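You operate a simulated robot arm through the tools that you are given. There is no shell and no other tool.

Carry out the task below with a simulated robot arm. There is one attempt and no reset: what you move stays moved.

TASK
Wire in the fog lamp and leave it the only board lamp lit.
Fine: board switch off first; red plug in the feed jack, then black in the earth jack; switch off the turn lamp; board switch on last. Where these are worked on the way, their far stop is far enough and under half their travel is too little: board switch.

It is judged by the outcome, as a careful person would: the job done as asked, and still so three seconds after it is handed in. It fails if anything else is knocked over, pushed out of place, dropped, spilled or broken.

THE ROBOT
A 6-joint arm with a two-finger gripper, fixed in place. Base frame: the origin is at the foot of the arm, x ahead of it, y to its left, z up; the work surface is at about z = 89. Lengths are in cm, angles in rad, forces in N, time in s.
With the tool pointing down near the work surface it reaches from about 38 to 86 cm from the base axis. Its first joint turns from -2.897 to 2.897 rad. Payload 2.45 kg.
Tool frame: the origin (TCP) lies between the finger pads and is the grasp point; the fingertips stand 2 cm ahead of it; z points along the fingers, y is the line along which they close. The gripper opens to 14 cm. The gripper's body begins 16.8 cm behind the TCP.
Orientation is told as [roll, pitch, yaw] about the base's x, y, z axes, in that order, counted from this pose: with the fingers straight down and closing along the base's y, the tool's x points along the base's -x, its y along +y and its z along -z.

THE INTERFACE
- The arm moves only by the tool arm_command. Its argument "rows" is a list of rows, each a list of 2 entries, a list of its own where there are three numbers: the shift along the base's x, y, z in cm, then the turn, a rotation vector about the base's x, y, z in rad. In form: [[[tx, ty, tz], [ax, ay, az]], ...]. A call has 1 to 20 rows; each row shifts and turns the commanded pose from where the row before left it. "jaw" is the opening in per cent of the stroke, from 0 (shut) to 100 (fully open), set as the call begins (left out, the last holds). A row lasts 0.2 s, in which the tool goes at most 5 cm and 0.15 rad; a call with a longer step from one row to the next is refused whole, and so is a gripper value outside its range. A pose out of reach is approached as far as the arm can. The call stops where the force on the tool passes 90 N (or 10 N more than at its start, if that is more) or the arm is blocked; 0.2 s more then pass. The fingers move at their own pace (about 4.5 cm/s each) and stop on an object; they squeeze with about 24 N. The grip force told is the motor's: it shows also when the fingers shut on nothing. Time passes only in rows, and 0.2 s behind the last, so rows that do not move let the fingers close. It gives the time, the measured TCP pose, the force on the tool (base axes), the opening and the grip force at its end, in the units of the frame above (readings bear some noise), with the torque about the TCP (base axes, N m) and any sound that the robot's microphone picked up.
- Cameras (640 x 400 px; columns grow to the right, rows downward): "scene" is fixed at [21.32, 49.11, 145.18]; the picture's right is [-0.29, -0.96, 0.00], its down [-0.57, 0.17, -0.80] and it looks along [0.77, -0.23, -0.60] (base axes); focal length 317 px, centre (320, 200). "wrist" rides on the gripper at [7.8, 1.1, -20.9] in the tool frame; the picture's right is [-0.14, 0.99, 0.00], its down [-0.92, -0.13, -0.37] and it looks along [-0.37, -0.05, 0.93] (tool axes); focal length 280 px, centre (320, 200). There is no depth. A picture from a camera that has moved, and an enlarged one, comes with that camera's place and axes in the base frame and with its lens. The place of the scene camera against the robot may be out by one fixed shift of up to 1.8 cm in any direction.
- capture(camera): a new picture of that camera. It takes no simulated time.
- raise_lower(by): slides the trunk up (or, below 0, down) by that many cm; the arm rides with it, the base frame stays. It gives what a move gives, with no picture.
- zoom(camera, box): a new picture of the part [left, top, right, bottom] of that camera's present view, enlarged. It takes no simulated time.
- close_job(): hands the job in; it is judged then, once.

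Nothing tells you positions but the pictures and the camera data. Unless the task says otherwise, let go and move clear before handing in.

The tools are called as a command line: name --argument value ..., lists and objects as JSON in quotes. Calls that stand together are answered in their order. arm_command: Moves the arm, as the interface text tells. Its arguments: {"type":"object","properties":{"rows":{"type":"array","items":{"type":"array"}},"jaw":{"type":"number"}},"required":["rows"]} The other tools are called the same way: raise_lower (by) slides the trunk up or down; capture (camera) takes a picture; zoom (camera, box) takes an enlarged picture of a part of a camera's view; close_job () hands the job in.

At the start:

```text
time_s: 0.0
tool_pos: [62.21, 1.77, 117.15]
tool_rot: [0.0, 0.001, 0.002]
wrist_force: [0.4, 0.5, 0.5]
ft_torque: [0.0, 0.0, 0.01]
gripper_width: 14.0
grip_force: 0.0
trunk travel left (down, up): [-10.0, 13.0]
```

scene: 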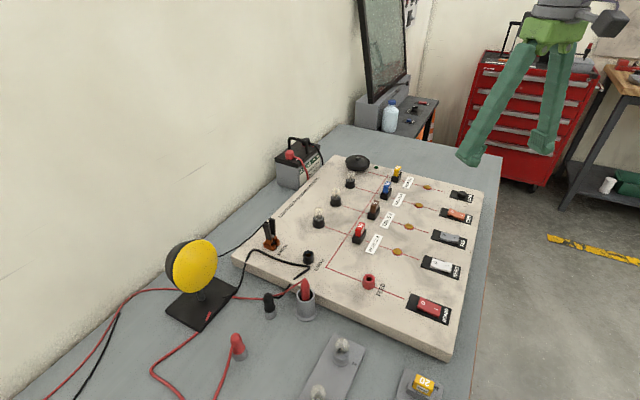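
wrist: 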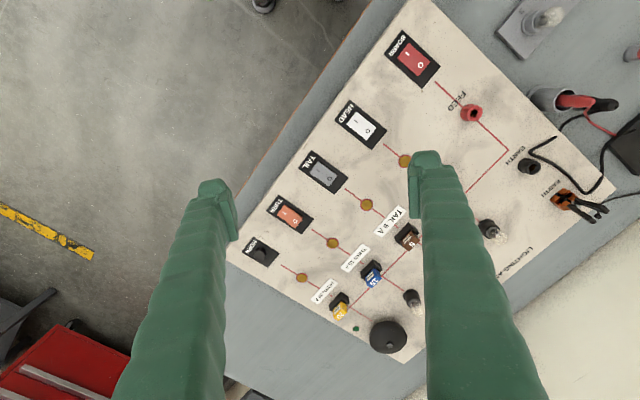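

I see a lamp board with five switches, a feed jack (red), an earth jack (black), a fog lamp and several plugs. I'll look closer before moving.

zoom --camera "scene" --box '[220, 140, 500, 315]'

zoom --camera "scene" --box '[20, 220, 340, 400]'

zoom --camera "wrist" --box '[380, 0, 640, 160]'

zoom --camera "wrist" --box '[230, 180, 530, 370]'

```text
2.29 times, centred on (360, 228) of scene
camera zoom: at [21.32, 49.11, 145.18], right [-0.29, -0.96, 0.0], down [-0.57, 0.17, -0.8], along [0.77, -0.23, -0.6], focal length 724 px, centre (229, 137)
```

zoom: 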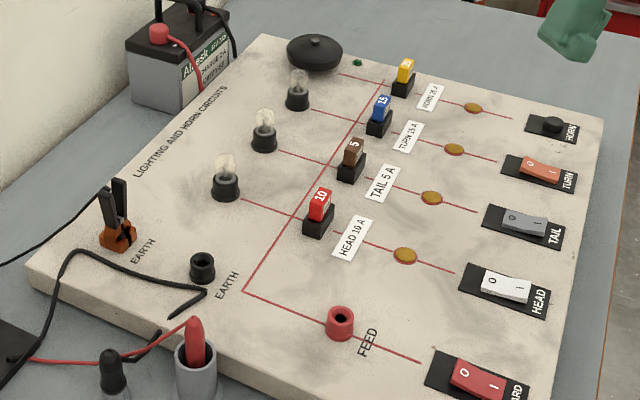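

```text
2.00 times, centred on (180, 310) of scene
camera zoom: at [21.32, 49.11, 145.18], right [-0.29, -0.96, 0.0], down [-0.57, 0.17, -0.8], along [0.77, -0.23, -0.6], focal length 634 px, centre (600, -20)
```

zoom: 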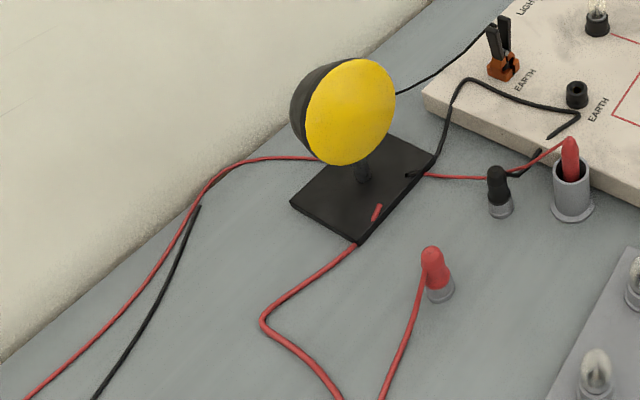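

```text
2.46 times, centred on (510, 80) of wrist
camera zoom: at [54.4, 2.73, 138.15], right [0.14, 0.99, 0.0], down [0.92, -0.13, 0.37], along [0.37, -0.05, -0.93], focal length 690 px, centre (-148, 495)
```

zoom: 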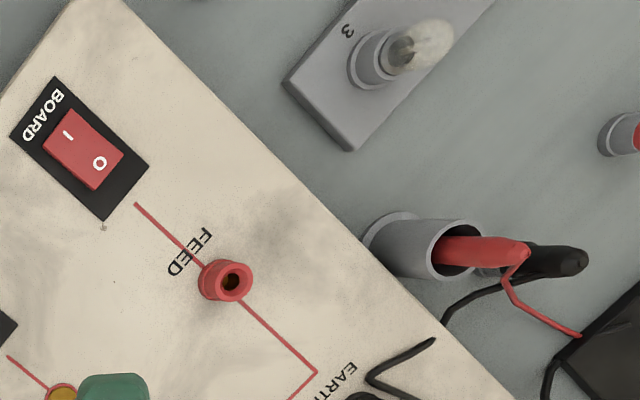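

```text
2.11 times, centred on (380, 275) of wrist
camera zoom: at [54.4, 2.73, 138.15], right [0.14, 0.99, 0.0], down [0.92, -0.13, 0.37], along [0.37, -0.05, -0.93], focal length 590 px, centre (194, 42)
```

zoom: 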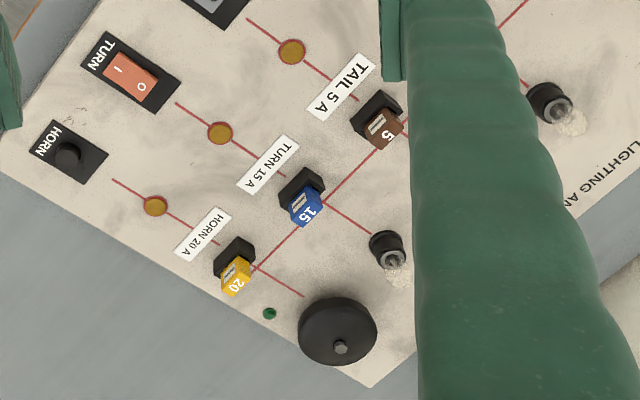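

The board has rocker switches (BOARD, HEAD, TAIL, TURN), the fog lamp's leads lie left of it, and there is more than one red plug. I'll move the wrist camera left, high up, to trace the leads.

arm_command --rows '[[[-2, 4, 0.5], [0, 0, 0]], [[-2, 4, 0.5], [0, 0, 0]], [[-2, 4, 0.5], [0, 0, 0]], [[-2, 4, 0.5], [0, 0, 0]], [[-2, 4, 0], [0, 0, 0]], [[-2, 4, 0], [0, 0, 0]], [[-2, 4, 0], [0, 0, 0]], [[0, 4, 0], [0, 0, 0]], [[0, 4, 0], [0, 0, 0]], [[0, 0, 0], [0, 0, 0]]]'

capture --camera "wrist"

capture --camera "scene"

```text
time_s: 2.2
tool_pos: [48.18, 37.71, 119.11]
tool_rot: [0.0, -0.001, 0.001]
wrist_force: [-0.2, 1.0, -0.6]
ft_torque: [-0.01, -0.02, 0.02]
gripper_width: 14.02
grip_force: 0.0
trunk travel left (down, up): [-10.0, 13.0]
```

```text
taken
camera wrist: at [40.36, 38.73, 140.12], right [0.14, 0.99, 0.0], down [0.92, -0.13, 0.37], along [0.37, -0.05, -0.93], focal length 280 px, centre (320, 200)
```

wrist: 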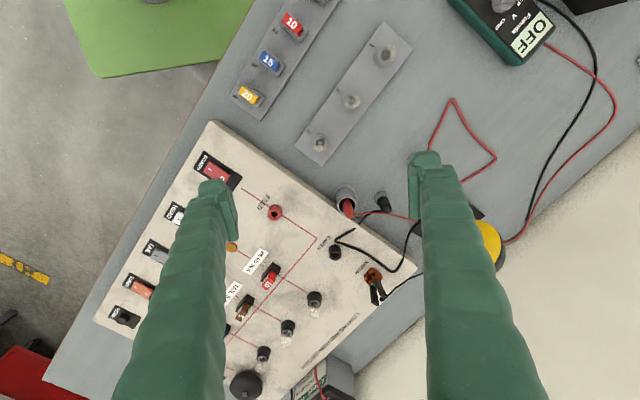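

```text
taken
```

scene: 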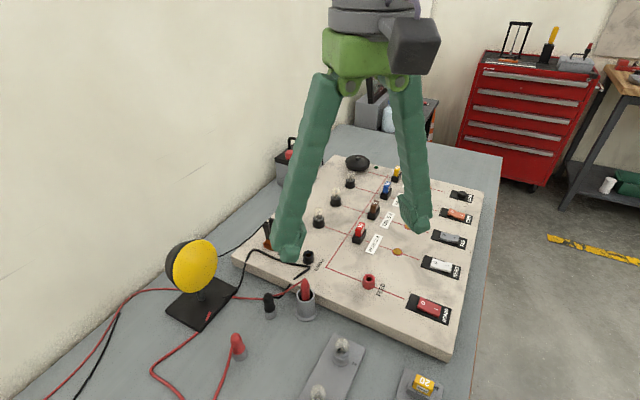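

A multimeter (its own red and black leads) lies to the far left, so one red plug may be the meter's. I'll shift further to see behind the lamp and trace the leads.

arm_command --rows '[[[0, 4, 0], [0, 0, 0]], [[0, 4, 0], [0, 0, 0]], [[0, 4, 0], [0, 0, 0]], [[0, 4, 0], [0, 0, 0]], [[0, 0, 0], [0, 0, 0]]]' --jaw 40

capture --camera "wrist"

zoom --camera "scene" --box '[140, 220, 340, 345]'

```text
time_s: 3.4
tool_pos: [48.18, 53.65, 119.32]
tool_rot: [-0.002, 0.001, 0.001]
wrist_force: [-0.3, -0.9, 0.0]
ft_torque: [0.03, -0.03, -0.04]
gripper_width: 5.64
grip_force: 0.0
trunk travel left (down, up): [-10.0, 13.0]
```

```text
taken
camera wrist: at [40.26, 54.75, 140.17], right [0.14, 0.99, 0.0], down [0.92, -0.13, 0.37], along [0.37, -0.05, -0.93], focal length 280 px, centre (320, 200)
```

wrist: 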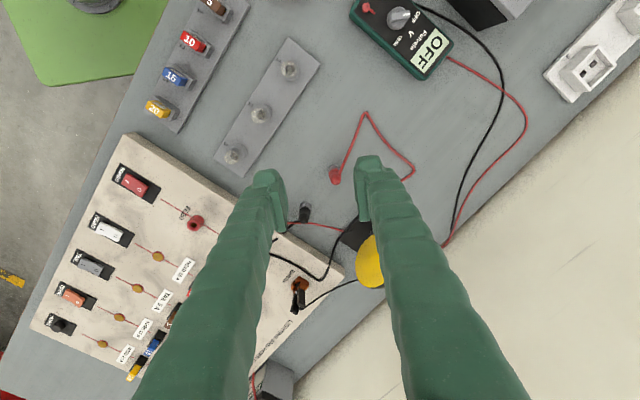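

```text
3.20 times, centred on (240, 282) of scene
camera zoom: at [21.32, 49.11, 145.18], right [-0.29, -0.96, 0.0], down [-0.57, 0.17, -0.8], along [0.77, -0.23, -0.6], focal length 1014 px, centre (576, -64)
```

zoom: 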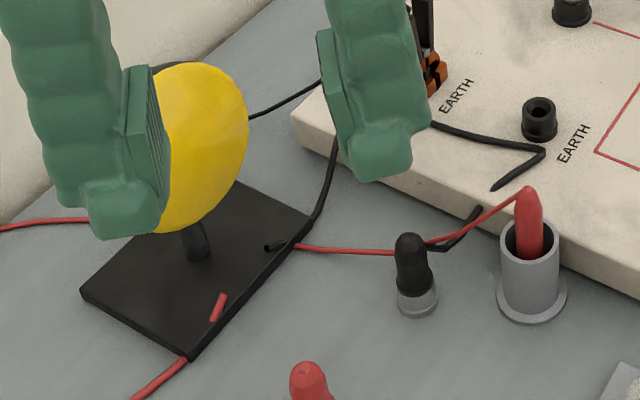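

The meter's red lead runs behind/under the lamp to the probe in the tall cup, its black to the croc clip. The lamp's red lead loops to the free-standing red plug and its black lead drapes over the board to the black plug. Now I check the switch positions.

zoom --camera "wrist" --box '[30, 140, 230, 265]'

zoom --camera "wrist" --box '[20, 220, 180, 320]'

zoom --camera "wrist" --box '[260, 100, 460, 225]'

zoom --camera "scene" --box '[390, 170, 500, 240]'

zoom --camera "scene" --box '[360, 230, 490, 340]'

```text
3.20 times, centred on (130, 202) of wrist
camera zoom: at [40.26, 54.75, 140.17], right [0.14, 0.99, 0.0], down [0.92, -0.13, 0.37], along [0.37, -0.05, -0.93], focal length 897 px, centre (928, 192)
```

zoom: 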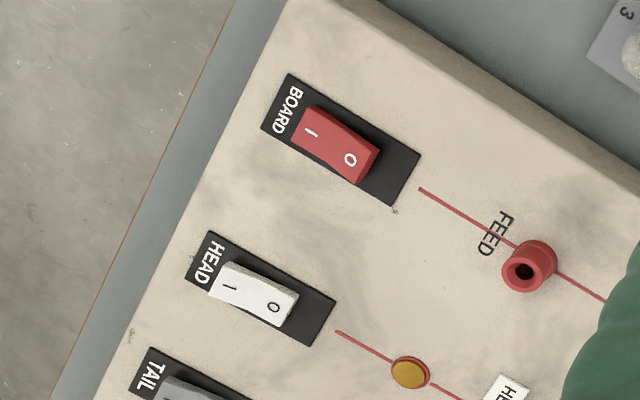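

```text
4.00 times, centred on (100, 270) of wrist
camera zoom: at [40.26, 54.75, 140.17], right [0.14, 0.99, 0.0], down [0.92, -0.13, 0.37], along [0.37, -0.05, -0.93], focal length 1122 px, centre (1200, -80)
```

zoom: 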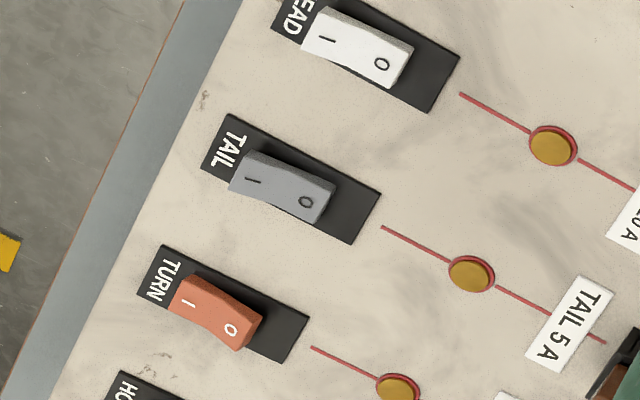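

```text
3.20 times, centred on (360, 162) of wrist
camera zoom: at [40.26, 54.75, 140.17], right [0.14, 0.99, 0.0], down [0.92, -0.13, 0.37], along [0.37, -0.05, -0.93], focal length 897 px, centre (192, 320)
```

zoom: 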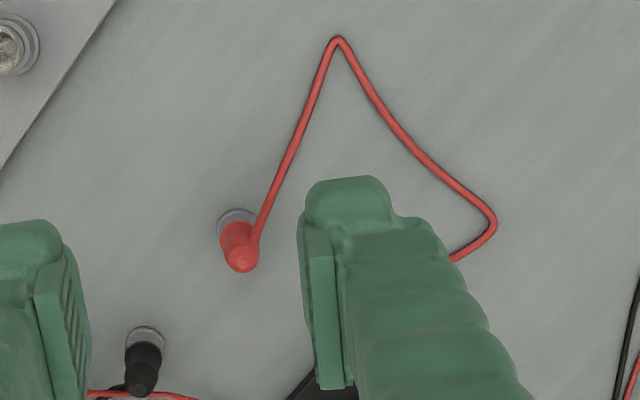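

```text
5.71 times, centred on (445, 205) of scene
camera zoom: at [21.32, 49.11, 145.18], right [-0.29, -0.96, 0.0], down [-0.57, 0.17, -0.8], along [0.77, -0.23, -0.6], focal length 1810 px, centre (-394, 171)
```

zoom: 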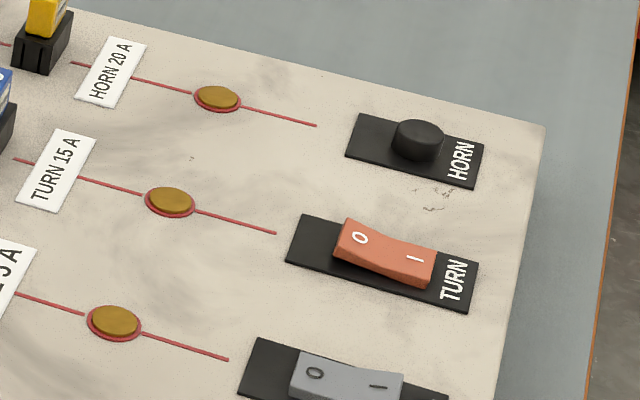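

```text
3.64 times, centred on (425, 285) of scene
camera zoom: at [21.32, 49.11, 145.18], right [-0.29, -0.96, 0.0], down [-0.57, 0.17, -0.8], along [0.77, -0.23, -0.6], focal length 1152 px, centre (-62, -109)
```

zoom: 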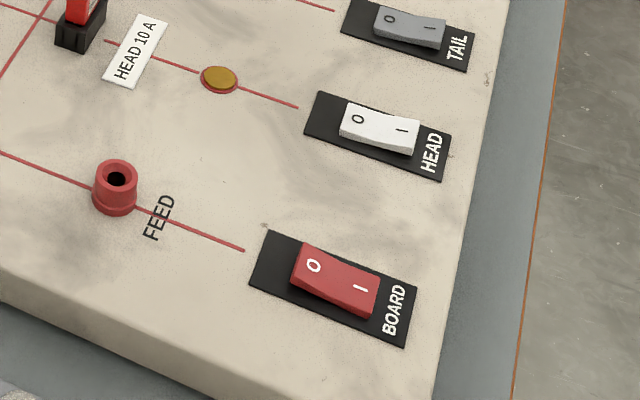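

The BOARD and TURN rockers look pressed at "I" (on); HEAD and TAIL are off. By triangulation the BOARD rocker is near (52.5, 17.6, 90), with its O end toward +x+y. I'll go above it with the fingers shut and turned 45°, then check.

arm_command --rows '[[[0.6, -3.9, 0], [0, 0, -0.14]], [[0.6, -3.9, 0], [0, 0, -0.14]], [[0.6, -3.9, 0], [0, 0, -0.14]], [[0.6, -3.9, 0], [0, 0, -0.14]], [[0.6, -3.9, 0], [0, 0, -0.14]], [[0.6, -3.9, 0], [0, 0, -0.085]], [[0.6, -3.9, 0], [0, 0, 0]], [[0.6, -3.9, 0], [0, 0, 0]], [[0.6, -3.7, 0], [0, 0, 0]], [[0, 0, -4], [0, 0, 0]], [[0, 0, -4], [0, 0, 0]], [[0, 0, -3], [0, 0, 0]], [[0, 0, 0], [0, 0, 0]]]' --jaw 0

capture --camera "wrist"

capture --camera "scene"

```text
time_s: 6.2
tool_pos: [53.71, 18.8, 108.26]
tool_rot: [-0.002, 0.0, -0.786]
wrist_force: [0.1, -0.4, -0.1]
ft_torque: [-0.01, 0.0, 0.02]
gripper_width: 0.0
grip_force: 24.1
trunk travel left (down, up): [-10.0, 13.0]
```

```text
taken
camera wrist: at [48.91, 25.01, 129.17], right [0.8, 0.6, 0.0], down [0.56, -0.74, 0.37], along [0.22, -0.29, -0.93], focal length 280 px, centre (320, 200)
```

wrist: 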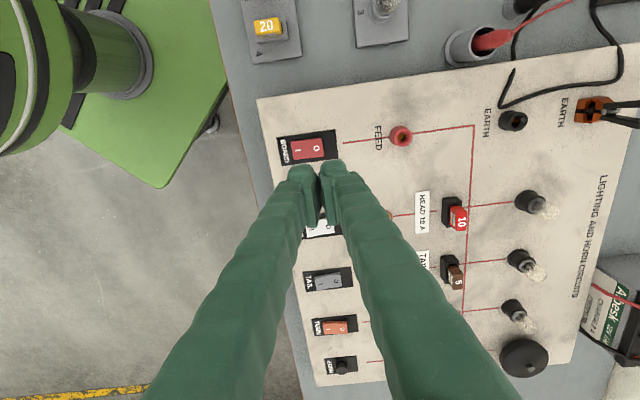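

```text
taken
```

scene: 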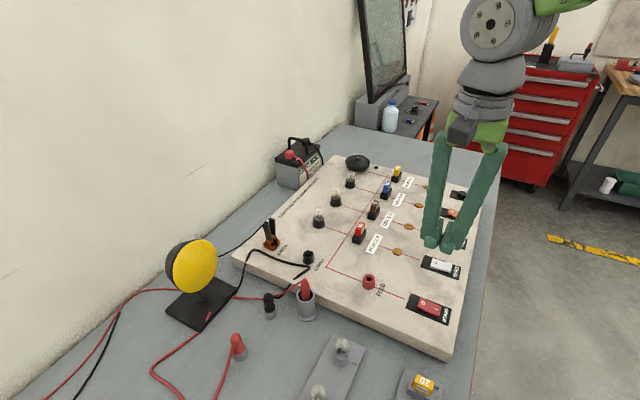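

The fingers are above the BOARD rocker's O end and the triangulation agrees with (52.55, 17.6). I'll take one closer look before pressing.

zoom --camera "wrist" --box '[250, 110, 430, 222]'

zoom --camera "wrist" --box '[400, 80, 640, 230]'

zoom --camera "scene" --box '[290, 140, 420, 250]'

```text
3.56 times, centred on (340, 166) of wrist
camera zoom: at [48.91, 25.01, 129.17], right [0.8, 0.6, 0.0], down [0.56, -0.74, 0.37], along [0.22, -0.29, -0.93], focal length 997 px, centre (249, 321)
```

zoom: 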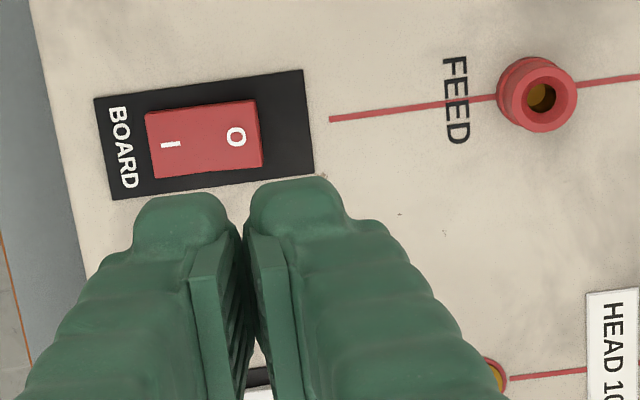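

```text
2.67 times, centred on (520, 155) of wrist
camera zoom: at [48.91, 25.01, 129.17], right [0.8, 0.6, 0.0], down [0.56, -0.74, 0.37], along [0.22, -0.29, -0.93], focal length 748 px, centre (-213, 320)
```

zoom: 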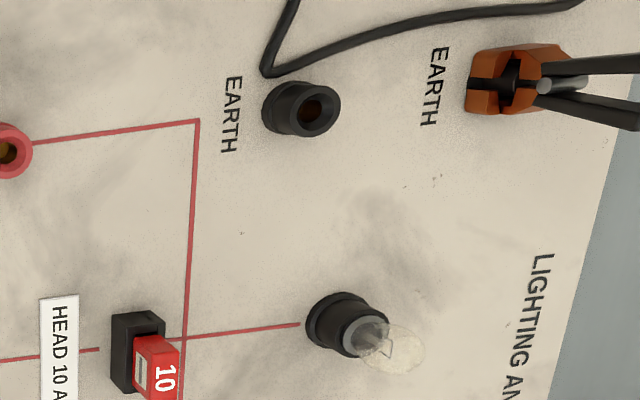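

```text
3.64 times, centred on (355, 195) of scene
camera zoom: at [21.32, 49.11, 145.18], right [-0.29, -0.96, 0.0], down [-0.57, 0.17, -0.8], along [0.77, -0.23, -0.6], focal length 1152 px, centre (193, 218)
```

zoom: 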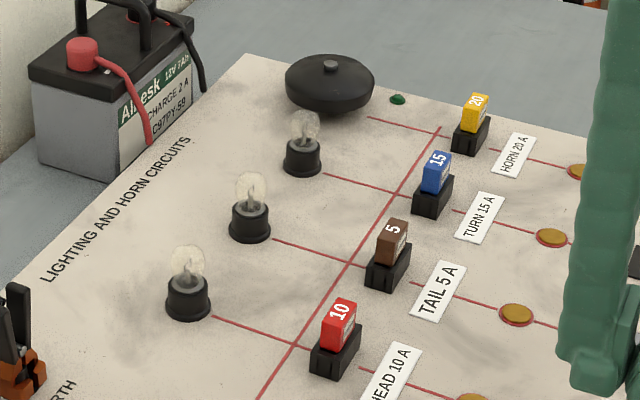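

No lamp shines at this moment, so I want to be certain which way each rocker is lying before I press anything.

zoom --camera "scene" --box '[400, 285, 460, 330]'

zoom --camera "scene" --box '[410, 245, 470, 285]'

zoom --camera "scene" --box '[340, 150, 400, 195]'

zoom --camera "wrist" --box '[300, 260, 380, 380]'

```text
8.89 times, centred on (430, 308) of scene
camera zoom: at [21.32, 49.11, 145.18], right [-0.29, -0.96, 0.0], down [-0.57, 0.17, -0.8], along [0.77, -0.23, -0.6], focal length 2816 px, centre (-658, -756)
```

zoom: 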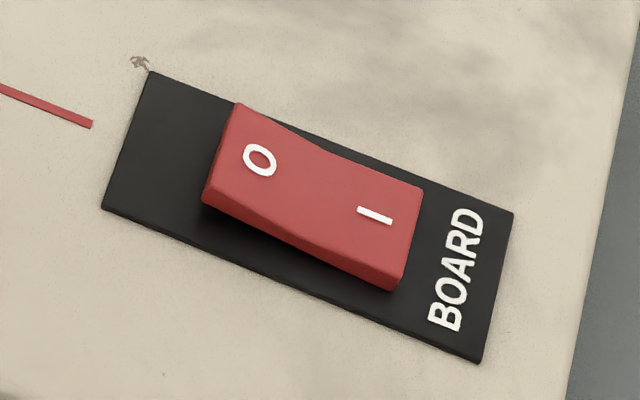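

```text
10.00 times, centred on (440, 265) of scene
camera zoom: at [21.32, 49.11, 145.18], right [-0.29, -0.96, 0.0], down [-0.57, 0.17, -0.8], along [0.77, -0.23, -0.6], focal length 3168 px, centre (-880, -450)
```

zoom: 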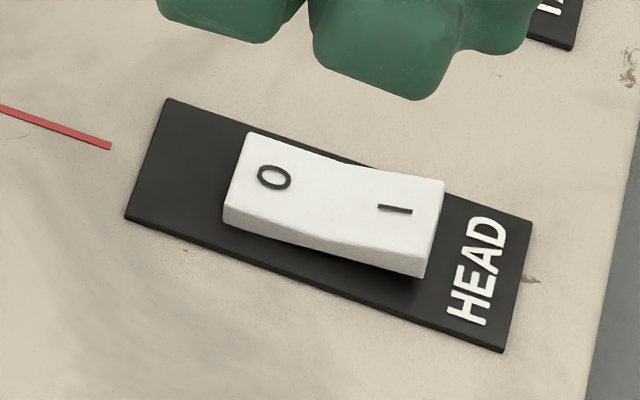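

```text
8.89 times, centred on (370, 172) of scene
camera zoom: at [21.32, 49.11, 145.18], right [-0.29, -0.96, 0.0], down [-0.57, 0.17, -0.8], along [0.77, -0.23, -0.6], focal length 2816 px, centre (-124, 444)
```

zoom: 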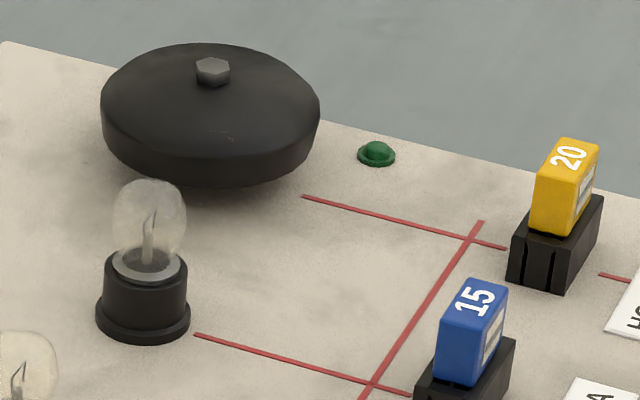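

```text
3.33 times, centred on (340, 320) of wrist
camera zoom: at [48.91, 25.01, 129.17], right [0.8, 0.6, 0.0], down [0.56, -0.74, 0.37], along [0.22, -0.29, -0.93], focal length 935 px, centre (253, -200)
```

zoom: 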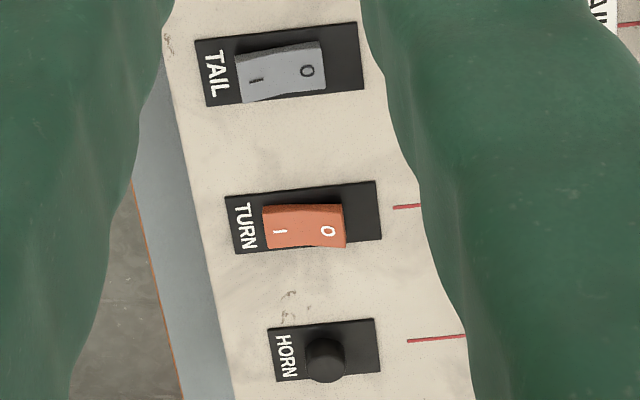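

BOARD and TURN clearly lie on "I" (on), HEAD and TAIL on "O". I'll descend on the O end of BOARD, fast first, then in small steps.

arm_command --rows '[[[-0.05, -0.05, -4], [0, 0, 0]], [[0, 0, -4], [0, 0, 0]], [[0, 0, -4], [0, 0, 0]], [[0, 0, -2], [0, 0, 0]], [[0, 0, -0.4], [0, 0, 0]], [[0, 0, 0], [0, 0, 0]]]'

capture --camera "wrist"

zoom --camera "scene" --box '[380, 240, 480, 340]'

```text
time_s: 7.6
tool_pos: [53.73, 18.73, 93.7]
tool_rot: [0.0, -0.001, -0.785]
wrist_force: [0.5, -0.2, 0.1]
ft_torque: [-0.01, 0.01, 0.02]
gripper_width: 0.02
grip_force: 24.0
trunk travel left (down, up): [-10.0, 13.0]
```

```text
taken
camera wrist: at [48.77, 25.01, 114.75], right [0.8, 0.6, 0.0], down [0.56, -0.74, 0.37], along [0.22, -0.29, -0.93], focal length 280 px, centre (320, 200)
```

wrist: 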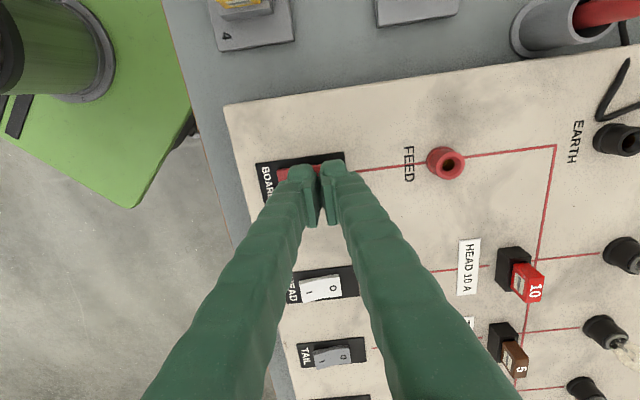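

```text
4.00 times, centred on (430, 290) of scene
camera zoom: at [21.32, 49.11, 145.18], right [-0.29, -0.96, 0.0], down [-0.57, 0.17, -0.8], along [0.77, -0.23, -0.6], focal length 1267 px, centre (-120, -160)
```

zoom: 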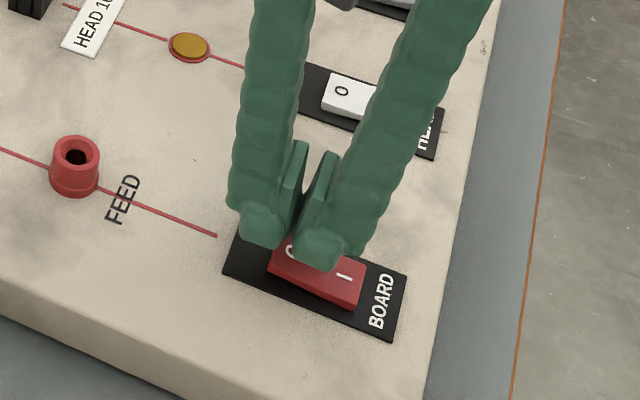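

The tips hover about 1.5 cm above the rocker. I'll shift slightly further toward O and go down in small steps.

arm_command --rows '[[[0.2, 0.2, -0.3], [0, 0, 0]], [[0, 0, -0.3], [0, 0, 0]], [[0, 0, -0.2], [0, 0, 0]], [[0, 0, -0.2], [0, 0, 0]], [[0, 0, 0], [0, 0, 0]]]'

zoom --camera "scene" --box '[380, 240, 480, 340]'

```text
time_s: 8.8
tool_pos: [53.73, 18.9, 92.75]
tool_rot: [-0.001, -0.001, -0.785]
wrist_force: [-0.4, 0.5, 0.5]
ft_torque: [0.02, 0.04, -0.03]
gripper_width: 0.0
grip_force: 23.9
trunk travel left (down, up): [-10.0, 13.0]
```

```text
4.00 times, centred on (430, 290) of scene
camera zoom: at [21.32, 49.11, 145.18], right [-0.29, -0.96, 0.0], down [-0.57, 0.17, -0.8], along [0.77, -0.23, -0.6], focal length 1267 px, centre (-120, -160)
```

zoom: 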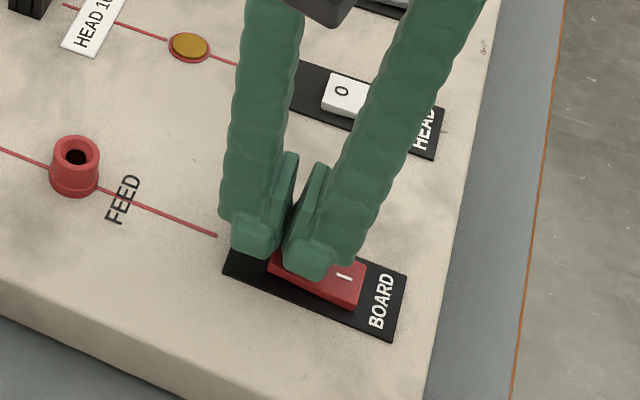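

arm_command --rows '[[[0, 0, -0.15], [0, 0, 0]], [[0, 0, -0.15], [0, 0, 0]], [[0, 0, -0.15], [0, 0, 0]], [[0, 0, 0], [0, 0, 0]]]'

zoom --camera "scene" --box '[380, 240, 480, 340]'

```text
time_s: 9.8
tool_pos: [53.73, 18.99, 92.21]
tool_rot: [-0.001, -0.001, -0.785]
wrist_force: [-0.5, 0.3, -0.9]
ft_torque: [0.01, 0.0, -0.01]
gripper_width: 0.0
grip_force: 24.0
trunk travel left (down, up): [-10.0, 13.0]
```

```text
4.00 times, centred on (430, 290) of scene
camera zoom: at [21.32, 49.11, 145.18], right [-0.29, -0.96, 0.0], down [-0.57, 0.17, -0.8], along [0.77, -0.23, -0.6], focal length 1267 px, centre (-120, -160)
```

zoom: 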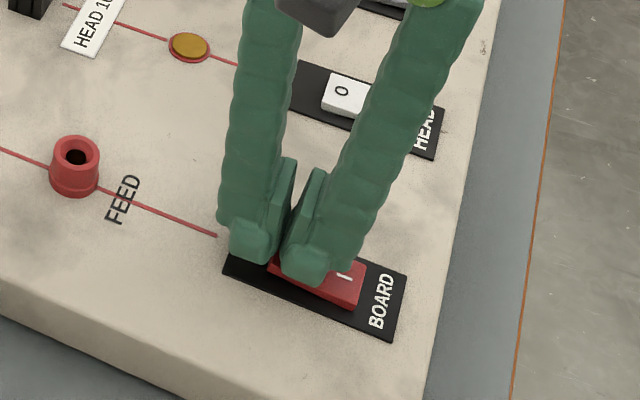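

Still no contact at tip height about 90.2. Continuing down in small steps.

arm_command --rows '[[[0, 0, -0.15], [0, 0, 0]], [[0, 0, -0.15], [0, 0, 0]], [[0, 0, -0.15], [0, 0, 0]], [[0, 0, 0], [0, 0, 0]]]'

zoom --camera "scene" --box '[380, 240, 480, 340]'

```text
time_s: 10.8
tool_pos: [53.87, 18.95, 91.91]
tool_rot: [0.0, 0.0, -0.784]
wrist_force: [0.2, -0.7, 3.4]
ft_torque: [-0.05, 0.04, 0.03]
gripper_width: 0.0
grip_force: 23.8
trunk travel left (down, up): [-10.0, 13.0]
```

```text
4.00 times, centred on (430, 290) of scene
camera zoom: at [21.32, 49.11, 145.18], right [-0.29, -0.96, 0.0], down [-0.57, 0.17, -0.8], along [0.77, -0.23, -0.6], focal length 1267 px, centre (-120, -160)
```

zoom: 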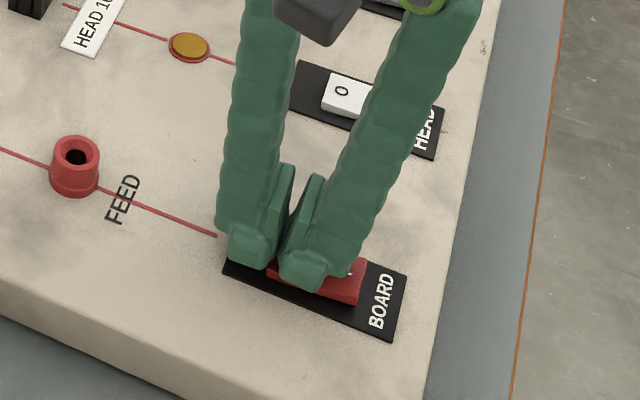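

Contact, about 3.4 N, at tip height about 89.9. I keep pressing in small steps and watch for a click.

arm_command --rows '[[[0, 0, -0.15], [0, 0, 0]], [[0, 0, -0.15], [0, 0, 0]], [[0, 0, 0], [0, 0, 0]]]'

zoom --camera "scene" --box '[380, 240, 480, 340]'

```text
time_s: 11.6
tool_pos: [53.83, 19.01, 91.94]
tool_rot: [0.006, -0.002, -0.786]
wrist_force: [-1.3, 0.0, 43.4]
ft_torque: [-0.29, 0.39, 0.01]
gripper_width: 0.02
grip_force: 23.8
trunk travel left (down, up): [-10.0, 13.0]
```

```text
4.00 times, centred on (430, 290) of scene
camera zoom: at [21.32, 49.11, 145.18], right [-0.29, -0.96, 0.0], down [-0.57, 0.17, -0.8], along [0.77, -0.23, -0.6], focal length 1267 px, centre (-120, -160)
```

zoom: 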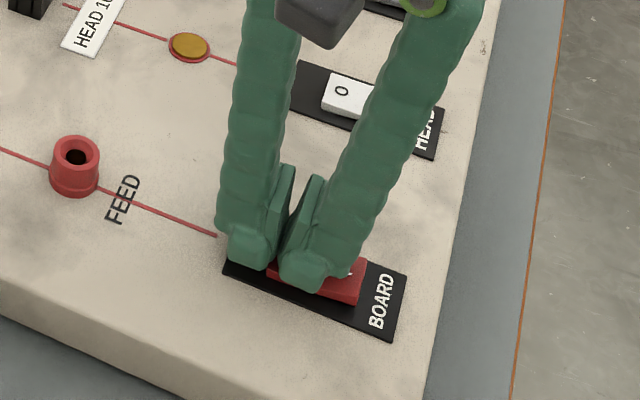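

The contact now sits near the pivot and the I end looks raised, so it probably flipped already. I'll lift off and check.

arm_command --rows '[[[0, 0, 1], [0, 0, 0]], [[0, 0, 4], [0, 0, 0]], [[2, 2, 4], [0, 0, 0]], [[2, 2, 4], [0, 0, 0]], [[0, 0, 0], [0, 0, 0]]]'

zoom --camera "scene" --box '[400, 285, 460, 330]'

capture --camera "wrist"

```text
time_s: 12.8
tool_pos: [57.81, 22.98, 104.74]
tool_rot: [0.0, 0.0, -0.783]
wrist_force: [0.4, 0.0, 0.2]
ft_torque: [-0.01, -0.02, 0.0]
gripper_width: 0.01
grip_force: 23.9
trunk travel left (down, up): [-10.0, 13.0]
```

```text
8.89 times, centred on (430, 308) of scene
camera zoom: at [21.32, 49.11, 145.18], right [-0.29, -0.96, 0.0], down [-0.57, 0.17, -0.8], along [0.77, -0.23, -0.6], focal length 2816 px, centre (-658, -756)
```

zoom: 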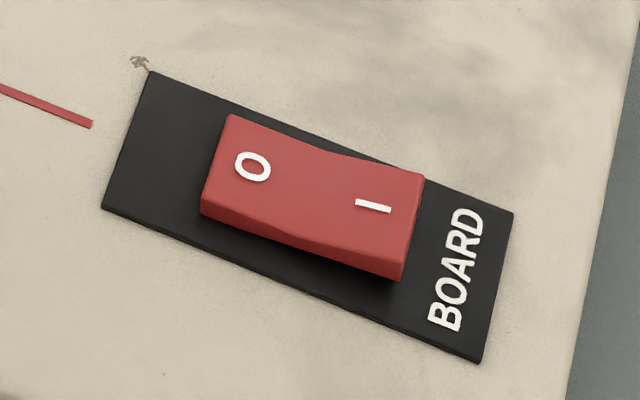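

```text
taken
camera wrist: at [53.0, 29.24, 125.62], right [0.8, 0.6, 0.0], down [0.56, -0.74, 0.37], along [0.22, -0.29, -0.93], focal length 280 px, centre (320, 200)
```

wrist: 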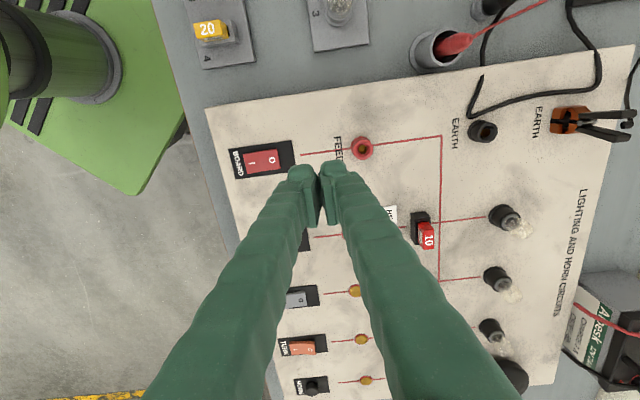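

The BOARD rocker now lies on O (off), matching HEAD's attitude. Next the lamp's red plug: I go up and left with the jaw opening part way, to view it.

arm_command --rows '[[[0, 2, 3], [0, 0, 0]], [[0, 3, 3], [0, 0, 0]], [[-1, 4, 1], [0, 0, 0]], [[-1, 4, 0], [0, 0, 0]], [[-1, 4, 0], [0, 0, 0]], [[-1, 4, 0], [0, 0, 0]], [[-1, 3, 0], [0, 0, 0]], [[0, 0, 0], [0, 0, 0]]]' --jaw 40

capture --camera "wrist"

capture --camera "scene"

```text
time_s: 14.6
tool_pos: [52.71, 46.97, 111.59]
tool_rot: [0.001, 0.0, -0.786]
wrist_force: [-0.2, 0.4, 0.4]
ft_torque: [0.01, 0.0, -0.01]
gripper_width: 5.59
grip_force: 0.0
trunk travel left (down, up): [-10.0, 13.0]
```

```text
taken
camera wrist: at [47.91, 53.16, 132.54], right [0.8, 0.6, 0.0], down [0.56, -0.74, 0.37], along [0.22, -0.29, -0.93], focal length 280 px, centre (320, 200)
```

wrist: 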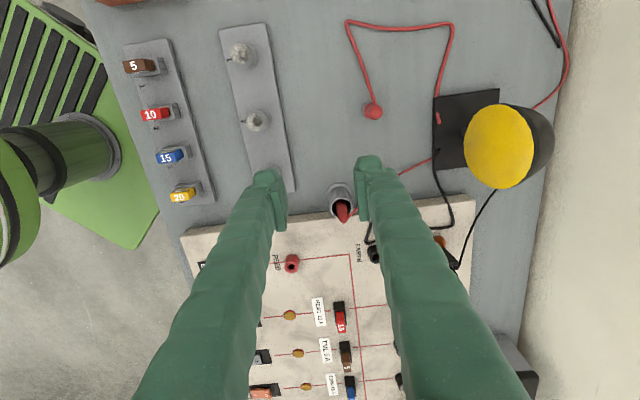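

```text
taken
```

scene: 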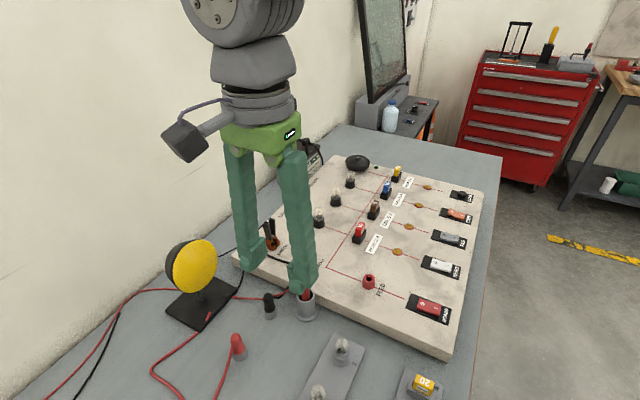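

The view confirms the lead routing. I zoom on the two lamp plugs to measure their position and height.

zoom --camera "wrist" --box '[330, 10, 530, 135]'

zoom --camera "scene" --box '[210, 280, 330, 360]'

```text
3.20 times, centred on (430, 72) of wrist
camera zoom: at [47.91, 53.16, 132.54], right [0.8, 0.6, 0.0], down [0.56, -0.74, 0.37], along [0.22, -0.29, -0.93], focal length 897 px, centre (-32, 608)
```

zoom: 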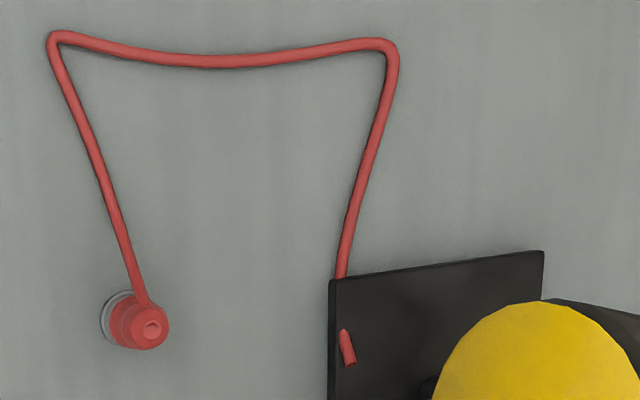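

```text
5.00 times, centred on (270, 320) of scene
camera zoom: at [21.32, 49.11, 145.18], right [-0.29, -0.96, 0.0], down [-0.57, 0.17, -0.8], along [0.77, -0.23, -0.6], focal length 1584 px, centre (570, -400)
```

zoom: 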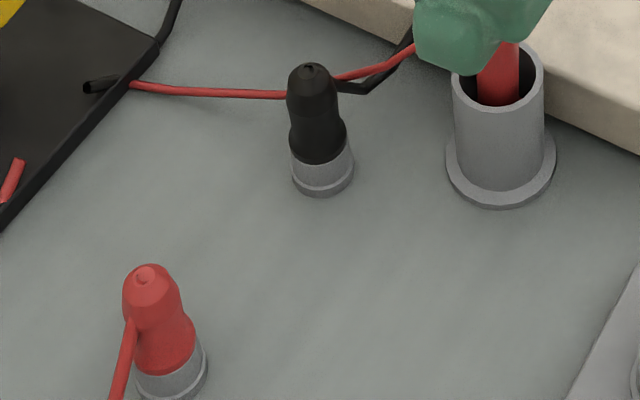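

The red plug stands at about (56, 55.2), its top near z = 93.4, with its lead leaving the waist toward the robot; 45° yaw keeps the fingers clear of that lead. I move above it and check alignment.

arm_command --rows '[[[0.8, 2, 0], [0, 0, 0]], [[0.8, 2, -1], [0, 0, 0]], [[0.8, 2, -2.5], [0, 0, 0]], [[0.9, 2.2, -3], [0, 0, 0]], [[0, 0, -3], [0, 0, 0]], [[0, 0, 0], [0, 0, 0]]]'

capture --camera "wrist"

capture --camera "scene"

```text
time_s: 16.0
tool_pos: [56.26, 55.23, 102.14]
tool_rot: [-0.001, 0.0, -0.785]
wrist_force: [-0.1, 0.2, -0.5]
ft_torque: [0.03, 0.02, -0.02]
gripper_width: 5.59
grip_force: 0.0
trunk travel left (down, up): [-10.0, 13.0]
```

```text
taken
camera wrist: at [51.35, 61.46, 123.03], right [0.8, 0.6, 0.0], down [0.56, -0.74, 0.37], along [0.22, -0.29, -0.93], focal length 280 px, centre (320, 200)
```

wrist: 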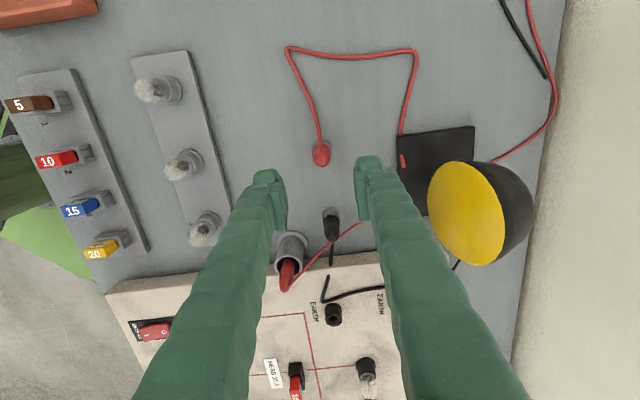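

```text
taken
```

scene: 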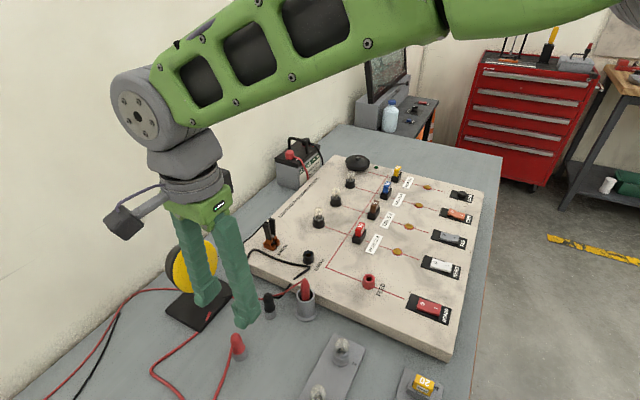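

zoom --camera "wrist" --box '[260, 110, 420, 210]'

zoom --camera "scene" --box '[190, 270, 310, 370]'

zoom --camera "wrist" --box '[260, 190, 420, 340]'

```text
4.00 times, centred on (340, 160) of wrist
camera zoom: at [51.35, 61.46, 123.03], right [0.8, 0.6, 0.0], down [0.56, -0.74, 0.37], along [0.22, -0.29, -0.93], focal length 1122 px, centre (240, 360)
```

zoom: 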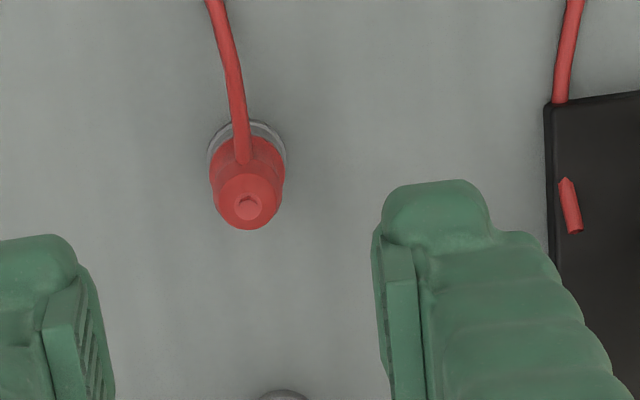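

```text
4.00 times, centred on (250, 320) of scene
camera zoom: at [21.32, 49.11, 145.18], right [-0.29, -0.96, 0.0], down [-0.57, 0.17, -0.8], along [0.77, -0.23, -0.6], focal length 1267 px, centre (600, -280)
```

zoom: 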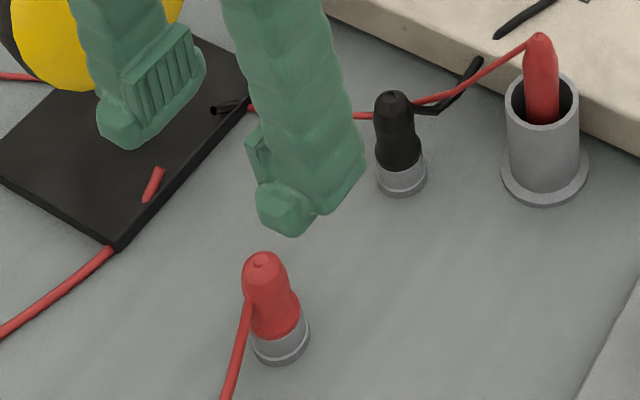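

```text
2.67 times, centred on (340, 265) of wrist
camera zoom: at [51.35, 61.46, 123.03], right [0.8, 0.6, 0.0], down [0.56, -0.74, 0.37], along [0.22, -0.29, -0.93], focal length 748 px, centre (267, 27)
```

zoom: 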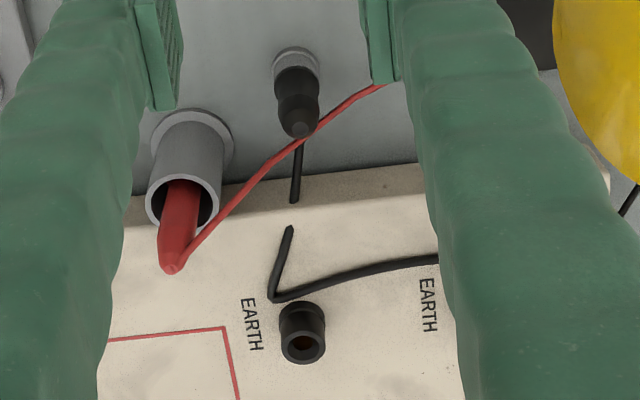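

The red plug's top is at about (56.34, 55.25, 91.8) and its body bottom is near z = 87. I'll descend to TCP z ≈ 89.4 and close on it.

arm_command --rows '[[[0.08, 0.02, -3], [0, 0, 0]], [[0, 0, -3], [0, 0, 0]], [[0, 0, -3], [0, 0, 0]], [[0, 0, -2], [0, 0, 0]], [[0, 0, -1], [0, 0, 0]], [[0, 0, -0.5], [0, 0, 0]], [[0, 0, 0], [0, 0, 0]]]'

zoom --camera "wrist" --box '[240, 110, 440, 235]'

zoom --camera "scene" --box '[180, 270, 300, 370]'

```text
time_s: 17.6
tool_pos: [56.19, 55.19, 89.57]
tool_rot: [-0.001, 0.0, -0.785]
wrist_force: [0.1, -0.3, 0.1]
ft_torque: [0.0, 0.01, -0.01]
gripper_width: 5.6
grip_force: 0.0
trunk travel left (down, up): [-10.0, 13.0]
```

```text
3.20 times, centred on (340, 172) of wrist
camera zoom: at [51.42, 61.43, 110.54], right [0.8, 0.6, 0.0], down [0.56, -0.74, 0.37], along [0.22, -0.29, -0.93], focal length 897 px, centre (256, 288)
```

zoom: 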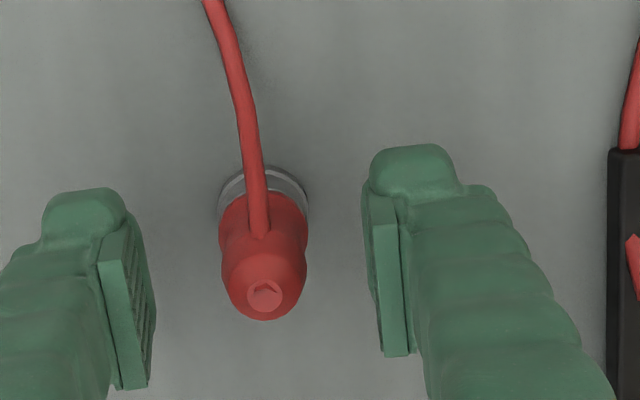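

```text
4.00 times, centred on (240, 320) of scene
camera zoom: at [21.32, 49.11, 145.18], right [-0.29, -0.96, 0.0], down [-0.57, 0.17, -0.8], along [0.77, -0.23, -0.6], focal length 1267 px, centre (640, -280)
```

zoom: 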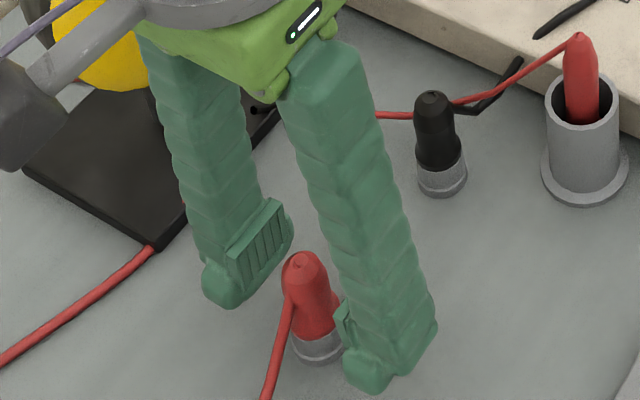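

The plug is between the pads. I raise slightly, 0.4 cm, to stay clear of the grey dock, then close.

arm_command --rows '[[[0.1, 0.0, 0.4], [0, 0, 0]], [[0, 0, 0], [0, 0, 0]]]'

arm_command --rows '[[[0, 0, 0], [0, 0, 0]], [[0, 0, 0], [0, 0, 0]], [[0, 0, 0], [0, 0, 0]], [[0, 0, 0], [0, 0, 0]], [[0, 0, 0], [0, 0, 0]]]' --jaw 0

capture --camera "wrist"

zoom --camera "scene" --box '[180, 270, 300, 370]'

```text
time_s: 18.2
tool_pos: [56.41, 55.11, 89.89]
tool_rot: [0.0, -0.001, -0.784]
wrist_force: [0.4, 0.1, -0.9]
ft_torque: [-0.02, 0.0, 0.02]
gripper_width: 5.6
grip_force: 0.0
trunk travel left (down, up): [-10.0, 13.0]
```

```text
time_s: 19.4
tool_pos: [56.33, 55.19, 89.92]
tool_rot: [0.0, -0.001, -0.786]
wrist_force: [-0.3, -0.1, -0.5]
ft_torque: [0.02, -0.01, -0.04]
gripper_width: 1.96
grip_force: 23.9
trunk travel left (down, up): [-10.0, 13.0]
```

```text
taken
camera wrist: at [51.5, 61.42, 110.95], right [0.8, 0.6, 0.0], down [0.56, -0.74, 0.37], along [0.22, -0.29, -0.93], focal length 280 px, centre (320, 200)
```

wrist: 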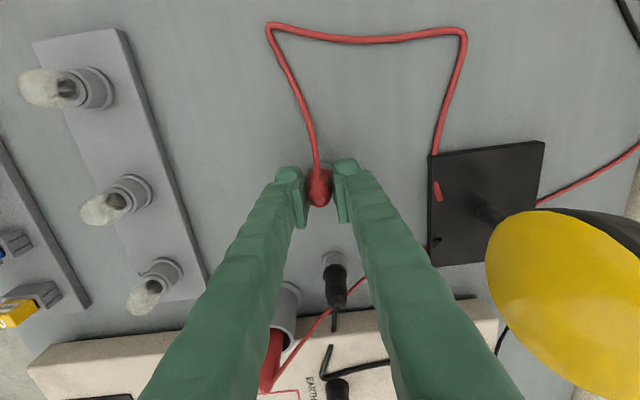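

```text
4.00 times, centred on (240, 320) of scene
camera zoom: at [21.32, 49.11, 145.18], right [-0.29, -0.96, 0.0], down [-0.57, 0.17, -0.8], along [0.77, -0.23, -0.6], focal length 1267 px, centre (640, -280)
```

zoom: 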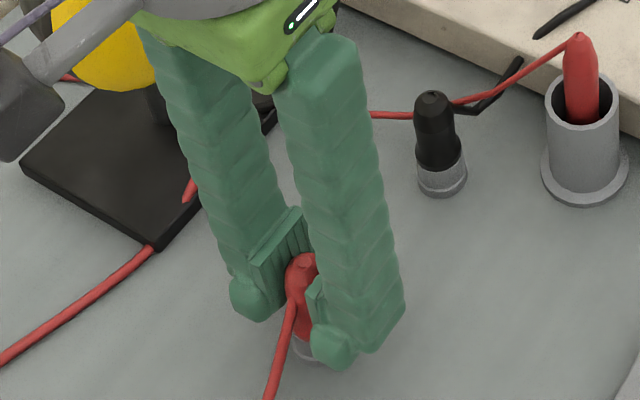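

Gripped at 1.96 cm with the dock just below the tips. I lift straight up a few centimetres and check.

arm_command --rows '[[[0, 0, 0.5], [0, 0, 0]], [[0, 0, 1], [0, 0, 0]], [[0, 0, 2], [0, 0, 0]], [[0, 0, 2], [0, 0, 0]], [[0, 0, 0], [0, 0, 0]]]'

capture --camera "wrist"

zoom --camera "scene" --box '[160, 230, 320, 380]'

```text
time_s: 20.6
tool_pos: [56.26, 55.29, 95.64]
tool_rot: [-0.002, 0.0, -0.785]
wrist_force: [-0.5, 0.5, -0.7]
ft_torque: [-0.02, 0.01, -0.03]
gripper_width: 1.98
grip_force: 23.5
trunk travel left (down, up): [-10.0, 13.0]
```

```text
taken
camera wrist: at [51.48, 61.44, 116.5], right [0.8, 0.6, 0.0], down [0.56, -0.74, 0.37], along [0.22, -0.29, -0.93], focal length 280 px, centre (320, 200)
```

wrist: 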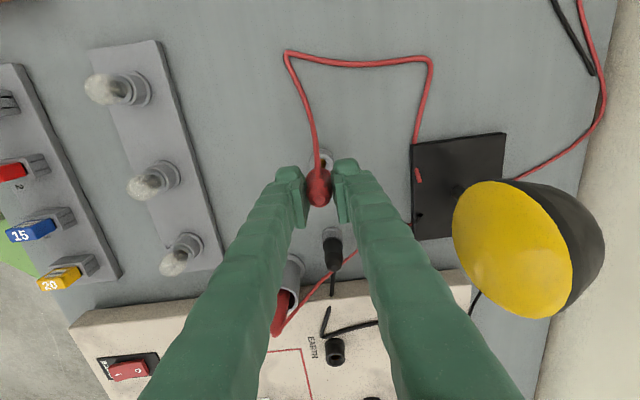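

```text
2.67 times, centred on (240, 305) of scene
camera zoom: at [21.32, 49.11, 145.18], right [-0.29, -0.96, 0.0], down [-0.57, 0.17, -0.8], along [0.77, -0.23, -0.6], focal length 845 px, centre (533, -80)
```

zoom: 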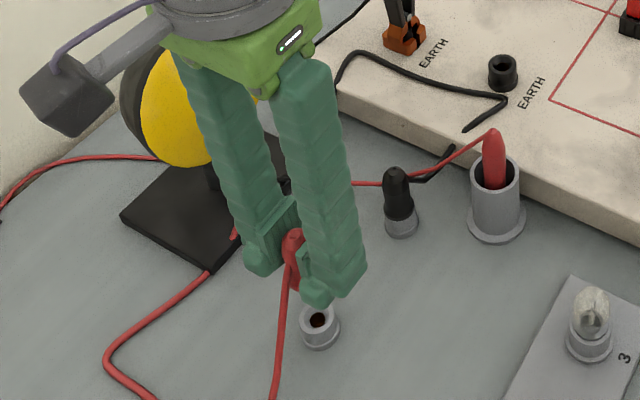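

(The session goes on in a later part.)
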